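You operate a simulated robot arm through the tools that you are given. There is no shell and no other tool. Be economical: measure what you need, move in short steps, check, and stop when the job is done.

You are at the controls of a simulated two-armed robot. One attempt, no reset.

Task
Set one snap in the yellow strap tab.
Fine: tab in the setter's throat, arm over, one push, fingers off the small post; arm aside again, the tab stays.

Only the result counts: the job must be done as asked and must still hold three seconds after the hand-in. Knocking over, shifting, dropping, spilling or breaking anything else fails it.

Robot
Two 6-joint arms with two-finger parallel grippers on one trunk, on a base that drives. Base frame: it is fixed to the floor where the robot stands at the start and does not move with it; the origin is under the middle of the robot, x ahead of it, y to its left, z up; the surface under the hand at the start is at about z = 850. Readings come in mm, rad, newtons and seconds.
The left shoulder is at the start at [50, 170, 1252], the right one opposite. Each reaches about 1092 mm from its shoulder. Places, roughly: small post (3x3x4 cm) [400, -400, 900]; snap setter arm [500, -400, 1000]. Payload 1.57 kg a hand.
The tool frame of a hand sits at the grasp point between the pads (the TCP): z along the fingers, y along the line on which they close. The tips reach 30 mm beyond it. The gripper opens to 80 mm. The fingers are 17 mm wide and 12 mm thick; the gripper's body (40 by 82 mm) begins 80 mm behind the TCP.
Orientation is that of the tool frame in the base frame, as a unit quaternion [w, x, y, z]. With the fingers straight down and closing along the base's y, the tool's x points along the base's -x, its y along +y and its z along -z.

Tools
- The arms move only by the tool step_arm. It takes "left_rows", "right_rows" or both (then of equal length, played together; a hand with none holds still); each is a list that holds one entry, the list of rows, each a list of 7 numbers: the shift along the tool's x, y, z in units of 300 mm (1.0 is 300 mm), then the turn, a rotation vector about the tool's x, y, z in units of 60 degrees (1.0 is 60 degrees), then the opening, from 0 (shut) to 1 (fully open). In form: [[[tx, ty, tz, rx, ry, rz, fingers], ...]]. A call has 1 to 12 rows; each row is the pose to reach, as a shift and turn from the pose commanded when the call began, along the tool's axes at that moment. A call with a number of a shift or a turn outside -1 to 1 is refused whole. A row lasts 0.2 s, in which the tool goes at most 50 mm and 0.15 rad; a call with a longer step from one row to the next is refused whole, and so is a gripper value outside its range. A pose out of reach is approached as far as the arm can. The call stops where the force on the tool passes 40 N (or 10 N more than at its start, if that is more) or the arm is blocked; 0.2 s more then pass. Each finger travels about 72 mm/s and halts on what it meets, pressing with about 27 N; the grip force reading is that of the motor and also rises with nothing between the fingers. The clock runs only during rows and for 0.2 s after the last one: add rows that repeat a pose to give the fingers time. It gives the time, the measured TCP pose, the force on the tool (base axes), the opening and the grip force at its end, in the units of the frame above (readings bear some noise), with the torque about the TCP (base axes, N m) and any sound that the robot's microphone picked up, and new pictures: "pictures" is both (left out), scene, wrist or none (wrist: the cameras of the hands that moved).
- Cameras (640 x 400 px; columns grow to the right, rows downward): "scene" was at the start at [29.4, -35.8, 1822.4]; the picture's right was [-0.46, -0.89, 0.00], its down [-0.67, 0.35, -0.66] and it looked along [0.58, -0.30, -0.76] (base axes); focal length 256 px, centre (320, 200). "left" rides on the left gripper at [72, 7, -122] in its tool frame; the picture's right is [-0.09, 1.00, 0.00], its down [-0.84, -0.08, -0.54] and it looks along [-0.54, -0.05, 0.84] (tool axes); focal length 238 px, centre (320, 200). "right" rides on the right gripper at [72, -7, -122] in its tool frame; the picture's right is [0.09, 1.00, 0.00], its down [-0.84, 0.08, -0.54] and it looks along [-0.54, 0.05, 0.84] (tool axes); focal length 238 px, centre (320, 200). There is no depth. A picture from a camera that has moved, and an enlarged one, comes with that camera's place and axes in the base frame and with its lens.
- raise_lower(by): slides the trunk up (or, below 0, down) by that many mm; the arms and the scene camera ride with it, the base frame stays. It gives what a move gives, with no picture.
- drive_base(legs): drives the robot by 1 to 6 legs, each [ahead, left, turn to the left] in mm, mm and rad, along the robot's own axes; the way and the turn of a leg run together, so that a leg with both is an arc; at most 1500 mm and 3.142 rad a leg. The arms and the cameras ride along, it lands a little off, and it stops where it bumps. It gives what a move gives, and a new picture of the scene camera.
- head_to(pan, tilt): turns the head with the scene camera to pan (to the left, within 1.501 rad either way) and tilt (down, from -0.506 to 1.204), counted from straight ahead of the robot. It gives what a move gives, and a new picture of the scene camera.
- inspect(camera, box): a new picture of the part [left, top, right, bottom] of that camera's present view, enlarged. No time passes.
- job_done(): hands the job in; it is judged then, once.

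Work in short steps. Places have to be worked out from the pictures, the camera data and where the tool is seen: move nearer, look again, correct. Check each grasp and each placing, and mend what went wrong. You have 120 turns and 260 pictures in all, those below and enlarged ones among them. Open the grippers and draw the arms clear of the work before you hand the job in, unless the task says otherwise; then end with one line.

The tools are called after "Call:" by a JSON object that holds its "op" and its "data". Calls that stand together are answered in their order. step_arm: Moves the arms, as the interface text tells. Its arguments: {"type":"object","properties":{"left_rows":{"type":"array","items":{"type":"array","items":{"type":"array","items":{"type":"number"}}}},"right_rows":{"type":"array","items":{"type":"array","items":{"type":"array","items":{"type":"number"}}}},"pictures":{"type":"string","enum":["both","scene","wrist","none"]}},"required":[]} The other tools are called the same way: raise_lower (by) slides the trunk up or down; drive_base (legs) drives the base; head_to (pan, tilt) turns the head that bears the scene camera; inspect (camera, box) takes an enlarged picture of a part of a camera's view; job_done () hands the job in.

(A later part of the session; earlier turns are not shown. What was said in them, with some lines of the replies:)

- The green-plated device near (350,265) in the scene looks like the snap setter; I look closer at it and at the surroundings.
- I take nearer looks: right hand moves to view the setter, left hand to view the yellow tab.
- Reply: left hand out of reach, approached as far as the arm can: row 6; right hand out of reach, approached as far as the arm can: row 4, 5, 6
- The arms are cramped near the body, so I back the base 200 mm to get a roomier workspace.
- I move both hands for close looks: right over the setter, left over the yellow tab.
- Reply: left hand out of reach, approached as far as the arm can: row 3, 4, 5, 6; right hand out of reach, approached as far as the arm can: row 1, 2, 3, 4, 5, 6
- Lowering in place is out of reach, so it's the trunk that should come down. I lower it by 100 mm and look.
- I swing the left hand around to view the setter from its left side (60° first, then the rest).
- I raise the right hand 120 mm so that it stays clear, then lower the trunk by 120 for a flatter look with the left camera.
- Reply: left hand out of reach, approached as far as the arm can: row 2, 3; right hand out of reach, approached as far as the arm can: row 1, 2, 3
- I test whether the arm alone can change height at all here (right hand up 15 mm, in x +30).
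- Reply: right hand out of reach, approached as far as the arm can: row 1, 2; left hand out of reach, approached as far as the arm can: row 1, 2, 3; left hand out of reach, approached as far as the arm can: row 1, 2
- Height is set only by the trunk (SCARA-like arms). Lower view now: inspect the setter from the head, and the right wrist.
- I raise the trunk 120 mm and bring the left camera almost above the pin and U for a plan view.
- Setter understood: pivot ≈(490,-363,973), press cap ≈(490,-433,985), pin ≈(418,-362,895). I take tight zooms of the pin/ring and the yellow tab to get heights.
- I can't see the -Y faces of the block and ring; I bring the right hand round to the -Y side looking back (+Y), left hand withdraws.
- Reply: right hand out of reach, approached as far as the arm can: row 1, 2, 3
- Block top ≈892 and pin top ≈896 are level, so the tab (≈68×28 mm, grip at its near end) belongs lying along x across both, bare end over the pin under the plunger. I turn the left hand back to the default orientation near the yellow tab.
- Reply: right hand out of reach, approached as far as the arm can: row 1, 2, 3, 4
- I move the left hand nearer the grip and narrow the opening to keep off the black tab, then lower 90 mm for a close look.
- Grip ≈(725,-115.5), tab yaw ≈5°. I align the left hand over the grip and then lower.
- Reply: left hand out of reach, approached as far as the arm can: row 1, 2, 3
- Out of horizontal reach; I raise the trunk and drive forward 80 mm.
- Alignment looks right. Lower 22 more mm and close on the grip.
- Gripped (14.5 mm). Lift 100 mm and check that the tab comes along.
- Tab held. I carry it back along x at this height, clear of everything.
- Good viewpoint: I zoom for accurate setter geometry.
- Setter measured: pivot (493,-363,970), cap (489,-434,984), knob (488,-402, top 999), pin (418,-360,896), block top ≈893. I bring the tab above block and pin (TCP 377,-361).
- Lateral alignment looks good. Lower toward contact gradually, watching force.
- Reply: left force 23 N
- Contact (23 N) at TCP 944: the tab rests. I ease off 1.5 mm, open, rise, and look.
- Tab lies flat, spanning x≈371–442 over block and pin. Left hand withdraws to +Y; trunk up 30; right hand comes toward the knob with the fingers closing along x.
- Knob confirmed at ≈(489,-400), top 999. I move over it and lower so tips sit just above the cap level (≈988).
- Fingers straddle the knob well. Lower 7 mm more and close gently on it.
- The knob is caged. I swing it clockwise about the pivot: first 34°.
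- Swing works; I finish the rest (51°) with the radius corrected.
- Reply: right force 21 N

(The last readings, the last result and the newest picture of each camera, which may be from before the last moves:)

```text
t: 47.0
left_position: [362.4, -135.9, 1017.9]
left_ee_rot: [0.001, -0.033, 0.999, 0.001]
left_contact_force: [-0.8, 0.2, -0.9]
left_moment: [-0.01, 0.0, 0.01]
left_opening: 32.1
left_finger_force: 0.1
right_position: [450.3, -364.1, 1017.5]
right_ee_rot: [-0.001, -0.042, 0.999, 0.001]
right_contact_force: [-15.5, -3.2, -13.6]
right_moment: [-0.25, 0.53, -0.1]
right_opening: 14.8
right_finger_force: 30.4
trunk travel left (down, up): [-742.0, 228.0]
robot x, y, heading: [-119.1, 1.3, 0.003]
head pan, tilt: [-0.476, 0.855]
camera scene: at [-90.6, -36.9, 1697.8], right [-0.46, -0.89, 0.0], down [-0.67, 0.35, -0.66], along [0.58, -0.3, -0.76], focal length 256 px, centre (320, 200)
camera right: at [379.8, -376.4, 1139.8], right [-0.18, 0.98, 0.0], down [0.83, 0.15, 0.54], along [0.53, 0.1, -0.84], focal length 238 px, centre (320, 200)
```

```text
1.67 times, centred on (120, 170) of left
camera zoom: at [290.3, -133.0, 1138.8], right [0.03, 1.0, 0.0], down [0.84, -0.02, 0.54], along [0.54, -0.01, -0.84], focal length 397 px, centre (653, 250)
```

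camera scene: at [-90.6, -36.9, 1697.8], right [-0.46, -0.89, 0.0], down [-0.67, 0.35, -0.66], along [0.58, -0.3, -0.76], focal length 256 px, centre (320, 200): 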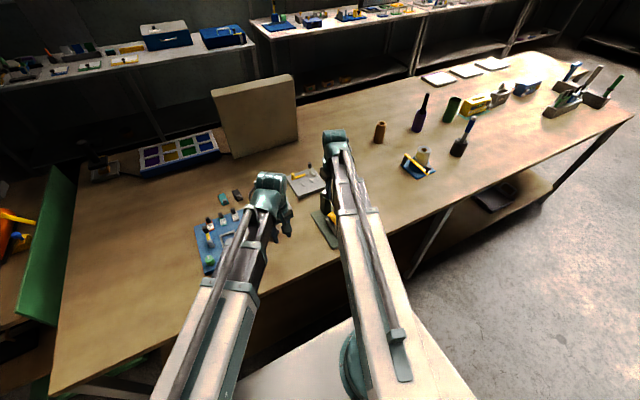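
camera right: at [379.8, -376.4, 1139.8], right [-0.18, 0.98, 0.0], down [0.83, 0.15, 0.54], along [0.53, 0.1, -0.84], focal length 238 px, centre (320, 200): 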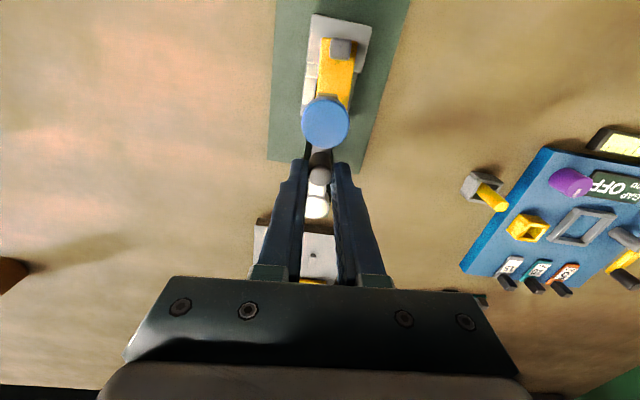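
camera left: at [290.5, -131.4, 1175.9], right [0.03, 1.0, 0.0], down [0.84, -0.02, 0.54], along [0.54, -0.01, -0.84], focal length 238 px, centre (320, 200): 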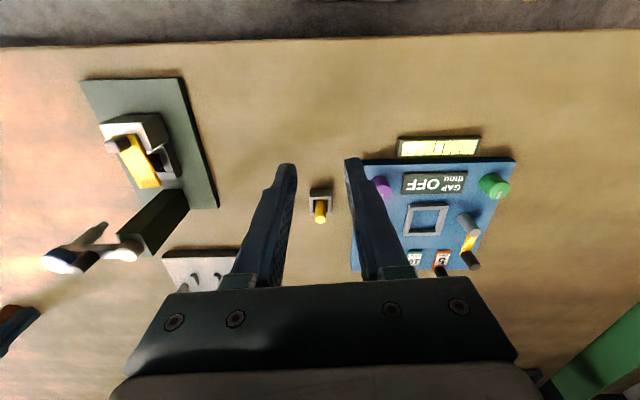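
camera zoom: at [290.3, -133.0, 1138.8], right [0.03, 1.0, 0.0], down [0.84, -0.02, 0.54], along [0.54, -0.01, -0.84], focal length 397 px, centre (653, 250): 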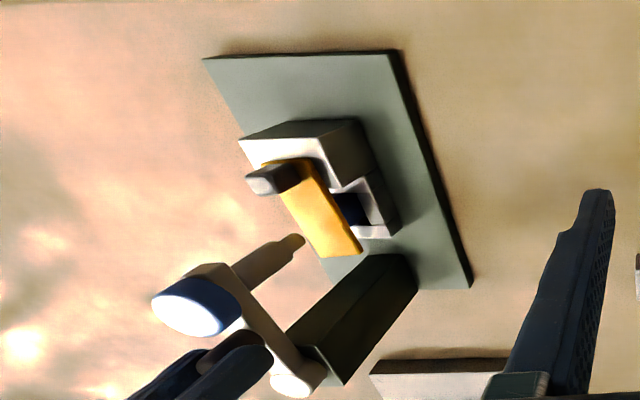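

Cap is at about (419,-365), pin at (418,-361): I nudge 4–5° further and see whether there's a stop.

Call:
{"op": "step_arm", "data": {"right_rows": [[[0.005, 0.0117, 0, 0, 0, 0.083, 0.15], [0.005, 0.0117, 0, 0, 0, 0.083, 0.15]]], "pictures": "none"}}

Call:
{"op": "inspect", "data": {"camera": "right", "box": [260, 70, 380, 230]}}

```text
t: 47.5
left_position: [363.2, -134.9, 1017.1]
left_ee_rot: [0.002, -0.034, 0.999, 0.001]
left_contact_force: [0.0, 0.4, 0.5]
left_moment: [0.03, 0.0, 0.0]
left_opening: 32.4
left_finger_force: 0.0
right_position: [449.1, -361.0, 1016.9]
right_ee_rot: [0.0, 0.001, 1.0, 0.001]
right_contact_force: [-8.6, -3.4, -7.3]
right_moment: [-0.1, 0.43, 0.04]
right_opening: 14.7
right_finger_force: 30.9
trunk travel left (down, up): [-742.0, 228.0]
robot x, y, heading: [-117.7, 1.9, -0.0]
head pan, tilt: [-0.476, 0.855]
```

```text
2.50 times, centred on (320, 150) of right
camera zoom: at [378.8, -367.5, 1139.7], right [-0.09, 1.0, 0.0], down [0.84, 0.08, 0.54], along [0.54, 0.05, -0.84], focal length 596 px, centre (320, 325)
```

zoom: 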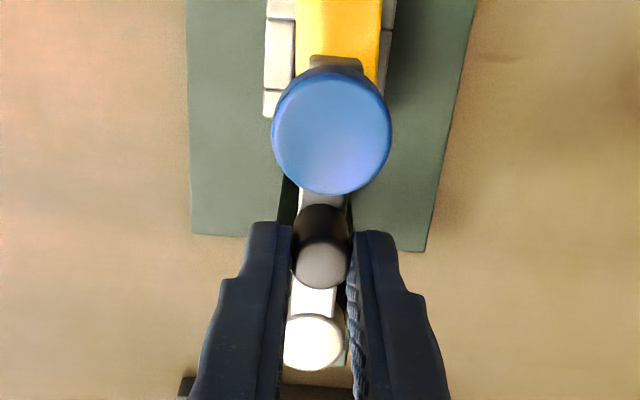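

Cap now centred over the pin. Release the knob, rise, close the fingers, and go above the cap.

Call:
{"op": "step_arm", "data": {"right_rows": [[[0.005, 0, 0, 0, 0, 0, 0.25], [0.005, 0, 0, 0, 0, 0, 0.4], [0.005, 0, 0, 0, 0, 0, 0.4]]], "pictures": "none"}}

Call:
{"op": "raise_lower", "data": {"by": 30}}

Call:
{"op": "step_arm", "data": {"right_rows": [[[0.05, 0, 0, 0, 0, 0, 0.2], [0.1, 0, 0, 0, 0, 0, 0], [0.1, 0, 0, 0, 0, 0, 0], [0.1, 0, 0, 0, 0, 0, 0]]], "pictures": "wrist"}}

Call:
{"op": "inspect", "data": {"camera": "left", "box": [0, 50, 240, 290]}}

```text
t: 48.4
left_position: [363.4, -134.0, 1017.0]
left_ee_rot: [0.002, -0.033, 0.999, 0.0]
left_contact_force: [0.4, -0.2, -0.2]
left_moment: [-0.02, -0.05, -0.03]
left_opening: 31.7
left_finger_force: 0.2
right_position: [448.5, -360.8, 1017.0]
right_ee_rot: [-0.001, 0.0, 1.0, 0.0]
right_contact_force: [0.2, -0.4, 0.8]
right_moment: [-0.02, -0.02, -0.01]
right_opening: 32.1
right_finger_force: 0.0
trunk travel left (down, up): [-742.0, 228.0]
robot x, y, heading: [-117.4, 2.3, 0.0]
head pan, tilt: [-0.476, 0.855]
```

```text
t: 49.1
left_position: [363.0, -134.2, 1047.5]
left_ee_rot: [0.002, -0.033, 0.999, 0.0]
left_contact_force: [-0.8, 0.3, -0.9]
left_moment: [0.03, 0.02, 0.02]
left_opening: 31.9
left_finger_force: 0.1
right_position: [448.6, -361.4, 1047.5]
right_ee_rot: [-0.001, 0.0, 1.0, 0.001]
right_contact_force: [-0.2, -0.8, -0.7]
right_moment: [0.01, 0.01, -0.01]
right_opening: 32.1
right_finger_force: 0.1
trunk travel left (down, up): [-772.0, 198.0]
robot x, y, heading: [-122.0, 1.3, -0.002]
head pan, tilt: [-0.476, 0.855]
```

```text
t: 50.1
left_position: [362.9, -134.9, 1047.4]
left_ee_rot: [0.001, -0.033, 0.999, -0.001]
left_contact_force: [0.2, -0.2, 0.4]
left_moment: [-0.01, -0.01, -0.01]
left_opening: 32.1
left_finger_force: 0.1
right_position: [417.5, -362.2, 1047.7]
right_ee_rot: [-0.001, -0.001, 1.0, 0.0]
right_contact_force: [-0.5, -0.5, -0.5]
right_moment: [-0.02, 0.01, 0.0]
right_opening: 0.4
right_finger_force: 21.2
trunk travel left (down, up): [-772.0, 198.0]
robot x, y, heading: [-117.2, -3.7, -0.005]
head pan, tilt: [-0.476, 0.855]
camera right: at [346.4, -367.8, 1169.8], right [-0.09, 1.0, 0.0], down [0.84, 0.08, 0.54], along [0.54, 0.05, -0.84], focal length 238 px, centre (320, 200)
```

right: 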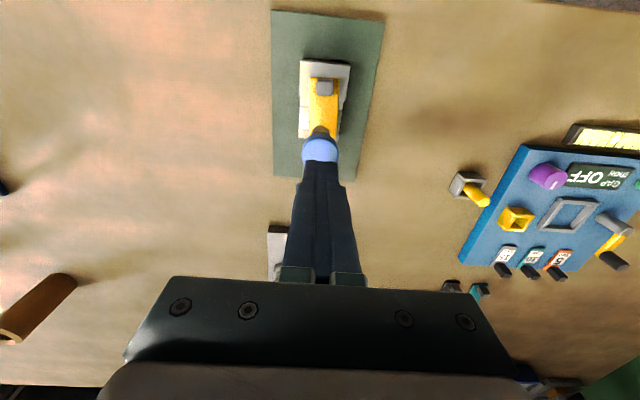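

```text
1.67 times, centred on (120, 170) of left
camera zoom: at [290.9, -132.4, 1168.8], right [0.03, 1.0, 0.0], down [0.84, -0.02, 0.54], along [0.54, -0.01, -0.84], focal length 397 px, centre (653, 250)
```

zoom: 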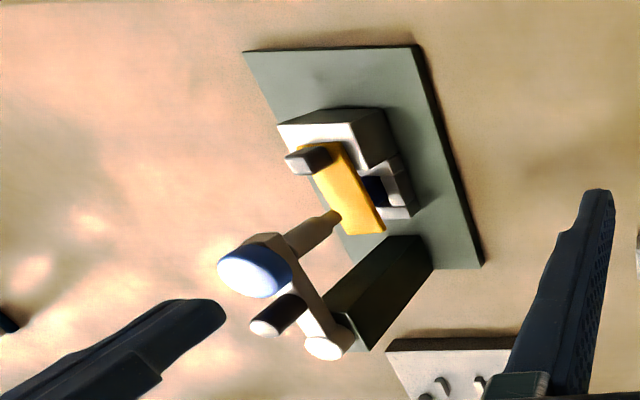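

Fingers are shut above the cap. Lower to just before contact, then press in steps watching force and sound.

Call:
{"op": "raise_lower", "data": {"by": -29}}

Call:
{"op": "raise_lower", "data": {"by": -8}}

```text
t: 50.8
left_position: [363.0, -134.9, 1019.5]
left_ee_rot: [0.001, -0.033, 0.999, 0.001]
left_contact_force: [0.6, 0.3, -0.1]
left_moment: [-0.01, -0.01, -0.03]
left_opening: 31.9
left_finger_force: 0.0
right_position: [417.7, -361.8, 1017.6]
right_ee_rot: [0.0, 0.0, 1.0, 0.001]
right_contact_force: [2.0, -1.0, 2.9]
right_moment: [0.0, -0.06, -0.04]
right_opening: 0.1
right_finger_force: 21.5
trunk travel left (down, up): [-743.0, 227.0]
robot x, y, heading: [-119.6, 1.6, -0.001]
head pan, tilt: [-0.476, 0.855]
```

```text
t: 51.4
left_position: [362.4, -134.9, 1010.5]
left_ee_rot: [0.001, -0.034, 0.999, 0.0]
left_contact_force: [0.6, -0.4, 0.7]
left_moment: [0.03, 0.03, 0.04]
left_opening: 32.3
left_finger_force: 0.1
right_position: [418.0, -361.1, 1011.1]
right_ee_rot: [-0.001, 0.001, 1.0, 0.0]
right_contact_force: [5.3, -3.5, 20.8]
right_moment: [-0.07, -0.11, -0.08]
right_opening: 0.0
right_finger_force: 21.4
trunk travel left (down, up): [-735.0, 235.0]
robot x, y, heading: [-120.2, -0.3, -0.0]
head pan, tilt: [-0.476, 0.855]
```

The cap is moving against a spring (≈2.6 N/mm); I continue the same push.

Call:
{"op": "raise_lower", "data": {"by": -4}}

Call:
{"op": "inspect", "data": {"camera": "left", "box": [0, 50, 240, 290]}}

```text
t: 51.8
left_position: [361.0, -132.8, 1009.7]
left_ee_rot: [0.001, -0.033, 0.999, 0.0]
left_contact_force: [0.6, -0.1, 0.2]
left_moment: [0.0, 0.0, -0.02]
left_opening: 32.0
left_finger_force: 0.1
right_position: [418.2, -361.8, 1011.6]
right_ee_rot: [0.001, -0.001, 1.0, -0.001]
right_contact_force: [0.9, -0.1, 31.4]
right_moment: [-0.07, -0.01, 0.13]
right_opening: 0.2
right_finger_force: 21.6
trunk travel left (down, up): [-734.0, 236.0]
robot x, y, heading: [-118.8, 3.5, 0.001]
head pan, tilt: [-0.476, 0.855]
stopped: the force on the tool passed its limit at 50 N (the readings are from after the stop); the commanded pose is now the measured one
```

```text
1.67 times, centred on (120, 170) of left
camera zoom: at [289.8, -131.5, 1131.8], right [0.03, 1.0, 0.0], down [0.84, -0.02, 0.55], along [0.55, -0.01, -0.84], focal length 397 px, centre (653, 250)
```

zoom: 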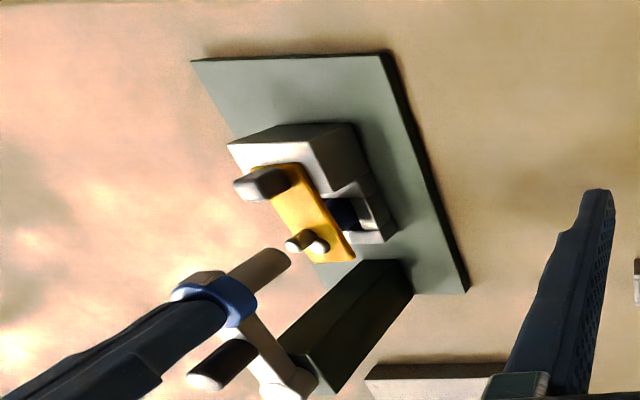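

The stop came with the cap bottomed, and a snap is now visible in the yellow tab. I lift off and look.

Call:
{"op": "raise_lower", "data": {"by": 36}}

Call:
{"op": "inspect", "data": {"camera": "left", "box": [60, 80, 160, 180]}}

Call:
{"op": "inspect", "data": {"camera": "right", "box": [270, 50, 370, 190]}}

```text
t: 52.6
left_position: [364.2, -134.0, 1045.0]
left_ee_rot: [0.001, -0.033, 0.999, 0.001]
left_contact_force: [0.1, 0.0, 0.2]
left_moment: [0.01, 0.02, 0.01]
left_opening: 32.1
left_finger_force: 0.1
right_position: [420.0, -362.7, 1044.3]
right_ee_rot: [0.001, 0.001, 1.0, 0.0]
right_contact_force: [-0.5, -0.1, 0.2]
right_moment: [-0.01, -0.02, -0.03]
right_opening: 0.0
right_finger_force: 21.0
trunk travel left (down, up): [-770.0, 200.0]
robot x, y, heading: [-116.4, -0.8, 0.002]
head pan, tilt: [-0.476, 0.855]
```

```text
4.00 times, centred on (110, 130) of left
camera zoom: at [291.2, -132.5, 1166.7], right [0.03, 1.0, 0.0], down [0.84, -0.02, 0.54], along [0.54, -0.01, -0.84], focal length 953 px, centre (1160, 480)
```

zoom: 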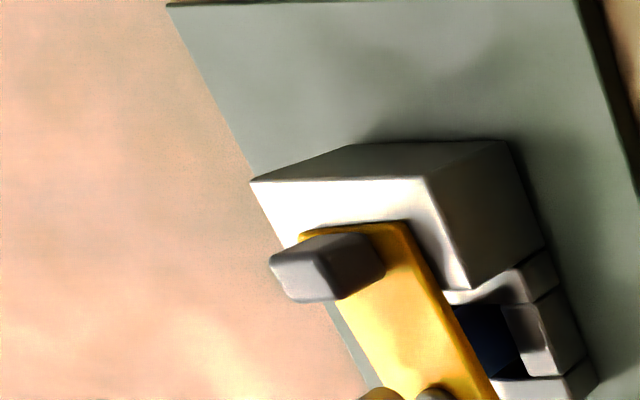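

```text
2.86 times, centred on (320, 120) of right
camera zoom: at [347.5, -368.2, 1167.5], right [-0.09, 1.0, 0.0], down [0.84, 0.08, 0.54], along [0.54, 0.05, -0.84], focal length 681 px, centre (320, 429)
```

zoom: 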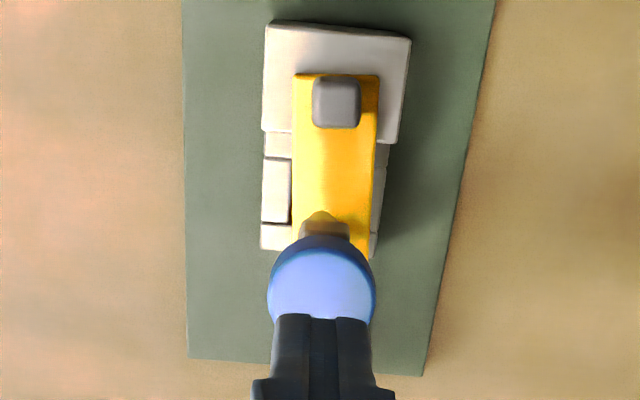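

The snap is in. Now back to the knob: move over it with open fingers, lower, and grip.

Call:
{"op": "step_arm", "data": {"right_rows": [[[0, 0, 0, 0, 0, 0, 0.3], [-0.05, 0.002, 0, 0, 0, 0, 0.5], [-0.1, 0.005, 0, 0, 0, 0, 0.5], [-0.1, 0.005, 0, 0, 0, 0, 0.5]]], "pictures": "none"}}

Call:
{"op": "inspect", "data": {"camera": "right", "box": [240, 80, 400, 240]}}

```text
t: 53.6
left_position: [363.1, -132.9, 1045.3]
left_ee_rot: [0.002, -0.033, 0.999, -0.001]
left_contact_force: [0.8, 0.1, 0.2]
left_moment: [0.0, 0.0, -0.01]
left_opening: 31.9
left_finger_force: 0.0
right_position: [449.0, -360.1, 1045.0]
right_ee_rot: [0.001, 0.001, 1.0, -0.001]
right_contact_force: [-0.1, -0.2, 0.9]
right_moment: [0.01, 0.04, 0.01]
right_opening: 40.1
right_finger_force: 0.0
trunk travel left (down, up): [-770.0, 200.0]
robot x, y, heading: [-119.9, 1.2, -0.001]
head pan, tilt: [-0.476, 0.855]
```

```text
2.50 times, centred on (320, 160) of right
camera zoom: at [376.9, -367.2, 1167.7], right [-0.09, 1.0, 0.0], down [0.84, 0.08, 0.54], along [0.54, 0.05, -0.84], focal length 596 px, centre (320, 300)
```

zoom: 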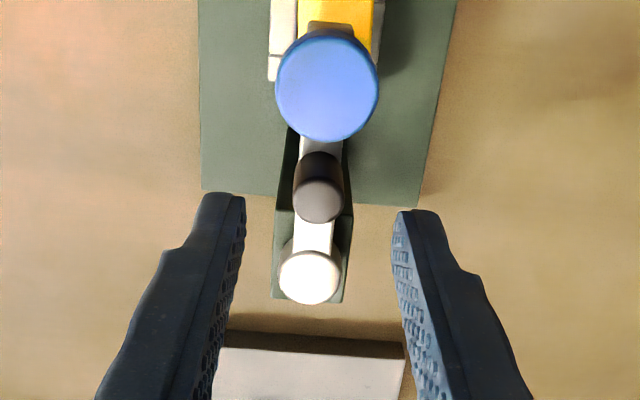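

Call:
{"op": "raise_lower", "data": {"by": -27}}

Call:
{"op": "step_arm", "data": {"right_rows": [[[0, 0, 0, 0, 0, 0, 0.35], [0, 0, 0, 0, 0, 0, 0.2], [0, 0, 0, 0, 0, 0, 0.15], [0, 0, 0, 0, 0, 0, 0.15]]], "pictures": "wrist"}}

```text
t: 54.3
left_position: [363.3, -134.1, 1018.7]
left_ee_rot: [0.002, -0.033, 0.999, 0.0]
left_contact_force: [-0.3, 0.4, -0.7]
left_moment: [-0.03, -0.01, -0.02]
left_opening: 32.0
left_finger_force: 0.1
right_position: [448.4, -361.1, 1018.2]
right_ee_rot: [0.002, 0.0, 1.0, 0.0]
right_contact_force: [0.1, 0.6, 0.6]
right_moment: [0.01, 0.01, -0.01]
right_opening: 40.2
right_finger_force: 0.1
trunk travel left (down, up): [-743.0, 227.0]
robot x, y, heading: [-121.1, 0.3, -0.005]
head pan, tilt: [-0.476, 0.855]
```

```text
t: 55.3
left_position: [363.1, -134.6, 1017.7]
left_ee_rot: [0.002, -0.034, 0.999, -0.001]
left_contact_force: [0.0, 0.9, 0.0]
left_moment: [-0.03, -0.03, 0.03]
left_opening: 31.9
left_finger_force: 0.1
right_position: [447.8, -361.1, 1019.2]
right_ee_rot: [0.001, 0.002, 1.0, 0.001]
right_contact_force: [0.1, -1.7, 0.8]
right_moment: [-0.03, 0.1, -0.02]
right_opening: 15.1
right_finger_force: 31.2
trunk travel left (down, up): [-743.0, 227.0]
robot x, y, heading: [-113.4, -1.6, -0.003]
head pan, tilt: [-0.476, 0.855]
camera right: at [376.8, -367.3, 1140.6], right [-0.09, 1.0, 0.0], down [0.84, 0.08, 0.54], along [0.54, 0.05, -0.84], focal length 238 px, centre (320, 200)
```

right: 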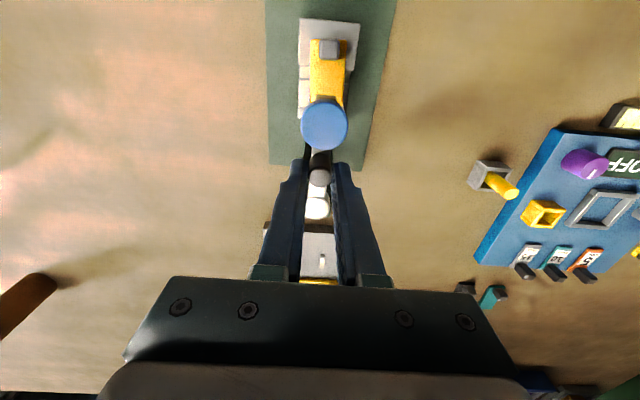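

Knob gripped again. I swing the arm back counter-clockwise, first 59°.

Call:
{"op": "step_arm", "data": {"right_rows": [[[-0.0015, -0.0198, 0, 0, 0, -0.1417, 0.15], [-0.0059, -0.0392, 0, 0, 0, -0.2833, 0.15], [-0.0131, -0.0577, 0, 0, 0, -0.425, 0.15], [-0.0229, -0.0749, 0, 0, 0, -0.5667, 0.15], [-0.0352, -0.0905, 0, 0, 0, -0.7083, 0.15], [-0.0497, -0.1041, 0, 0, 0, -0.85, 0.15], [-0.066, -0.1155, 0, 0, 0, -0.9917, 0.15]]], "pictures": "wrist"}}

```text
t: 56.9
left_position: [363.6, -134.7, 1017.7]
left_ee_rot: [0.001, -0.034, 0.999, 0.0]
left_contact_force: [-0.8, -0.1, -0.7]
left_moment: [0.01, 0.0, -0.01]
left_opening: 32.0
left_finger_force: 0.0
right_position: [467.6, -396.1, 1018.6]
right_ee_rot: [0.0, -0.497, 0.868, 0.0]
right_contact_force: [-5.6, 0.4, -2.3]
right_moment: [0.28, 0.01, 0.11]
right_opening: 14.9
right_finger_force: 30.9
trunk travel left (down, up): [-743.0, 227.0]
robot x, y, heading: [-116.8, -0.3, -0.001]
head pan, tilt: [-0.476, 0.855]
camera right: at [437.8, -460.7, 1140.7], right [-0.91, 0.42, 0.0], down [0.36, 0.76, 0.54], along [0.23, 0.49, -0.84], focal length 238 px, centre (320, 200)
```

right: 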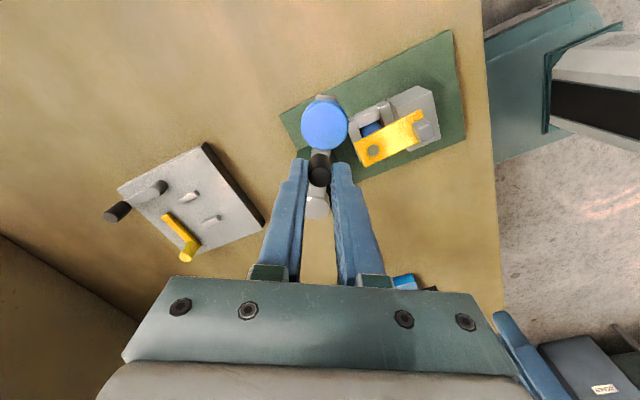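

Call:
{"op": "step_arm", "data": {"right_rows": [[[-0.0014, -0.0191, 0, 0, 0, -0.1367, 0.15], [-0.0055, -0.0378, 0, 0, 0, -0.2733, 0.15], [-0.0122, -0.0557, 0, 0, 0, -0.41, 0.15], [-0.0213, -0.0726, 0, 0, 0, -0.5467, 0.15]]], "pictures": "none"}}

Call:
{"op": "inspect", "data": {"camera": "right", "box": [280, 80, 480, 240]}}

Call:
{"op": "inspect", "data": {"camera": "left", "box": [0, 50, 240, 290]}}

```text
t: 57.9
left_position: [362.4, -134.5, 1018.6]
left_ee_rot: [0.002, -0.033, 0.999, 0.0]
left_contact_force: [0.6, 0.1, -0.6]
left_moment: [-0.04, -0.01, 0.0]
left_opening: 32.1
left_finger_force: 0.1
right_position: [487.6, -400.8, 1018.4]
right_ee_rot: [0.0, 0.721, -0.693, -0.001]
right_contact_force: [-14.7, 2.8, -11.6]
right_moment: [-0.14, 0.32, -0.28]
right_opening: 14.8
right_finger_force: 31.2
trunk travel left (down, up): [-743.0, 227.0]
robot x, y, heading: [-118.9, -0.6, -0.0]
head pan, tilt: [-0.476, 0.855]
```

```text
2.50 times, centred on (380, 160) of right
camera zoom: at [498.8, -472.2, 1140.7], right [-0.99, -0.13, 0.0], down [-0.11, 0.83, 0.54], along [-0.07, 0.54, -0.84], focal length 596 px, centre (170, 300)
```

zoom: 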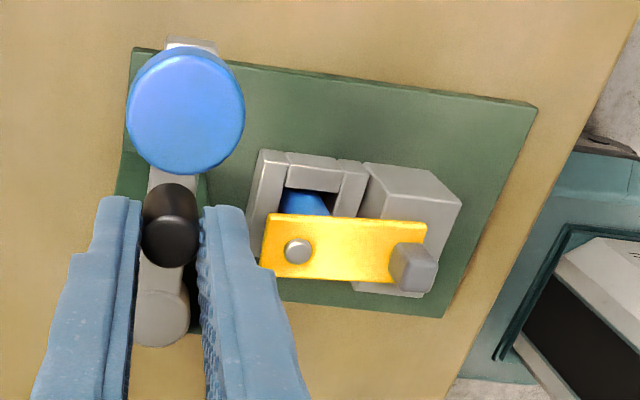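

```text
1.67 times, centred on (120, 170) of left
camera zoom: at [290.2, -132.8, 1139.8], right [0.03, 1.0, 0.0], down [0.84, -0.02, 0.54], along [0.54, -0.01, -0.84], focal length 397 px, centre (653, 250)
```

zoom: 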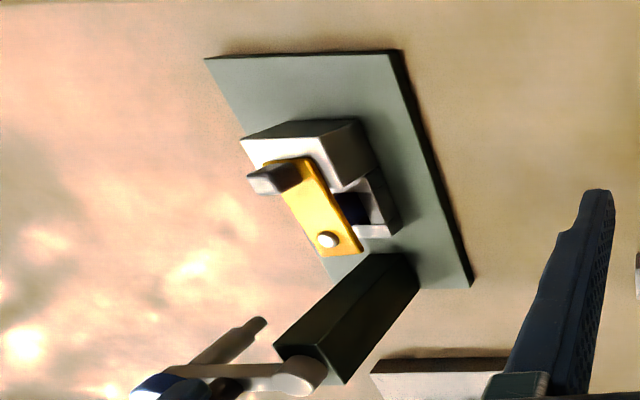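

One snap sits in the tab, the tab stayed, and the arm is back at its stop. I release the knob, rise, and withdraw both hands.

Call:
{"op": "step_arm", "data": {"right_rows": [[[0, 0, 0, 0, 0, 0, 0.25], [0, 0, 0, 0, 0, 0, 0.45], [0, 0, 0, 0, 0, 0, 0.5]]], "pictures": "none"}}

Call:
{"op": "raise_lower", "data": {"by": 60}}

Call:
{"op": "step_arm", "data": {"right_rows": [[[0.13, 0, 0, 0, 0, 0, 0.7], [0.26, 0, 0, 0, 0, 0, 1], [0.39, 0, 0, 0, 0, 0, 1], [0.52, 0, 0, 0, 0, 0, 1], [0.65, 0, 0, 0, 0, 0, 1]]], "left_rows": [[[0, 0.05, 0, 0, 0, 0, 0.7], [0, 0.1, 0, 0, 0, 0, 1], [0, 0.15, 0, 0, 0, 0, 1], [0, 0.15, 0, 0, 0, 0, 1], [0, 0.15, 0, 0, 0, 0, 1]]], "pictures": "scene"}}

Call:
{"op": "inspect", "data": {"camera": "scene", "box": [280, 160, 380, 270]}}

```text
t: 58.7
left_position: [363.5, -135.4, 1017.6]
left_ee_rot: [0.002, -0.034, 0.999, 0.0]
left_contact_force: [-0.2, -0.2, -0.2]
left_moment: [0.01, 0.0, 0.03]
left_opening: 32.1
left_finger_force: 0.1
right_position: [490.3, -402.0, 1018.4]
right_ee_rot: [-0.001, 0.721, -0.693, 0.0]
right_contact_force: [0.4, -0.1, 0.2]
right_moment: [0.03, 0.0, -0.01]
right_opening: 40.0
right_finger_force: 0.2
trunk travel left (down, up): [-743.0, 227.0]
robot x, y, heading: [-116.0, -1.7, -0.001]
head pan, tilt: [-0.476, 0.855]
```

```text
t: 59.7
left_position: [364.0, -134.9, 1078.1]
left_ee_rot: [0.002, -0.033, 0.999, 0.0]
left_contact_force: [0.5, 0.3, 0.0]
left_moment: [0.04, 0.03, 0.02]
left_opening: 31.8
left_finger_force: 0.0
right_position: [491.1, -401.7, 1078.2]
right_ee_rot: [0.0, 0.721, -0.693, -0.001]
right_contact_force: [-0.4, 1.1, 0.0]
right_moment: [0.0, 0.05, 0.0]
right_opening: 40.0
right_finger_force: 0.0
trunk travel left (down, up): [-803.0, 167.0]
robot x, y, heading: [-116.8, -1.2, -0.004]
head pan, tilt: [-0.476, 0.855]
```

```text
t: 60.9
left_position: [360.4, -90.3, 1077.6]
left_ee_rot: [0.002, -0.034, 0.999, 0.0]
left_contact_force: [0.6, -0.3, -0.2]
left_moment: [0.01, -0.01, 0.01]
left_opening: 79.9
left_finger_force: 0.0
right_position: [497.1, -597.7, 1078.2]
right_ee_rot: [0.0, 0.721, -0.693, 0.0]
right_contact_force: [0.4, -0.1, -1.2]
right_moment: [-0.02, -0.02, 0.02]
right_opening: 80.0
right_finger_force: 0.1
trunk travel left (down, up): [-803.0, 167.0]
robot x, y, heading: [-119.1, 3.6, 0.001]
head pan, tilt: [-0.476, 0.855]
camera scene: at [-89.4, -36.7, 1758.9], right [-0.46, -0.89, 0.0], down [-0.67, 0.35, -0.66], along [0.58, -0.3, -0.76], focal length 256 px, centre (320, 200)
```

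scene: 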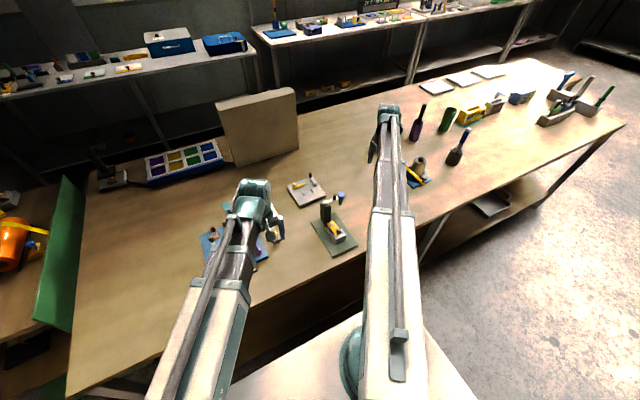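

```text
3.64 times, centred on (330, 215) of scene
camera zoom: at [-89.4, -36.7, 1758.9], right [-0.46, -0.89, 0.0], down [-0.67, 0.35, -0.66], along [0.58, -0.3, -0.76], focal length 931 px, centre (284, 146)
```

zoom: 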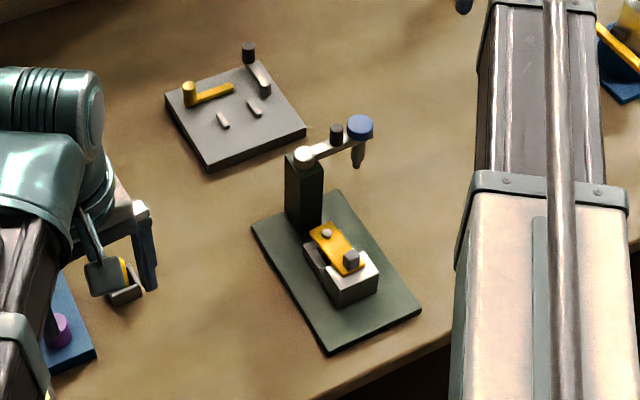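

The tab with its snap rests in the setter, the arm is aside, and both hands are clear. I hand in.

Call:
{"op": "job_done", "data": {}}

```text
The job is handed in.
```

One snap is set in the yellow strap tab. The tab is still lying in the setter's throat, the setter arm is back aside, and both grippers are open and clear.
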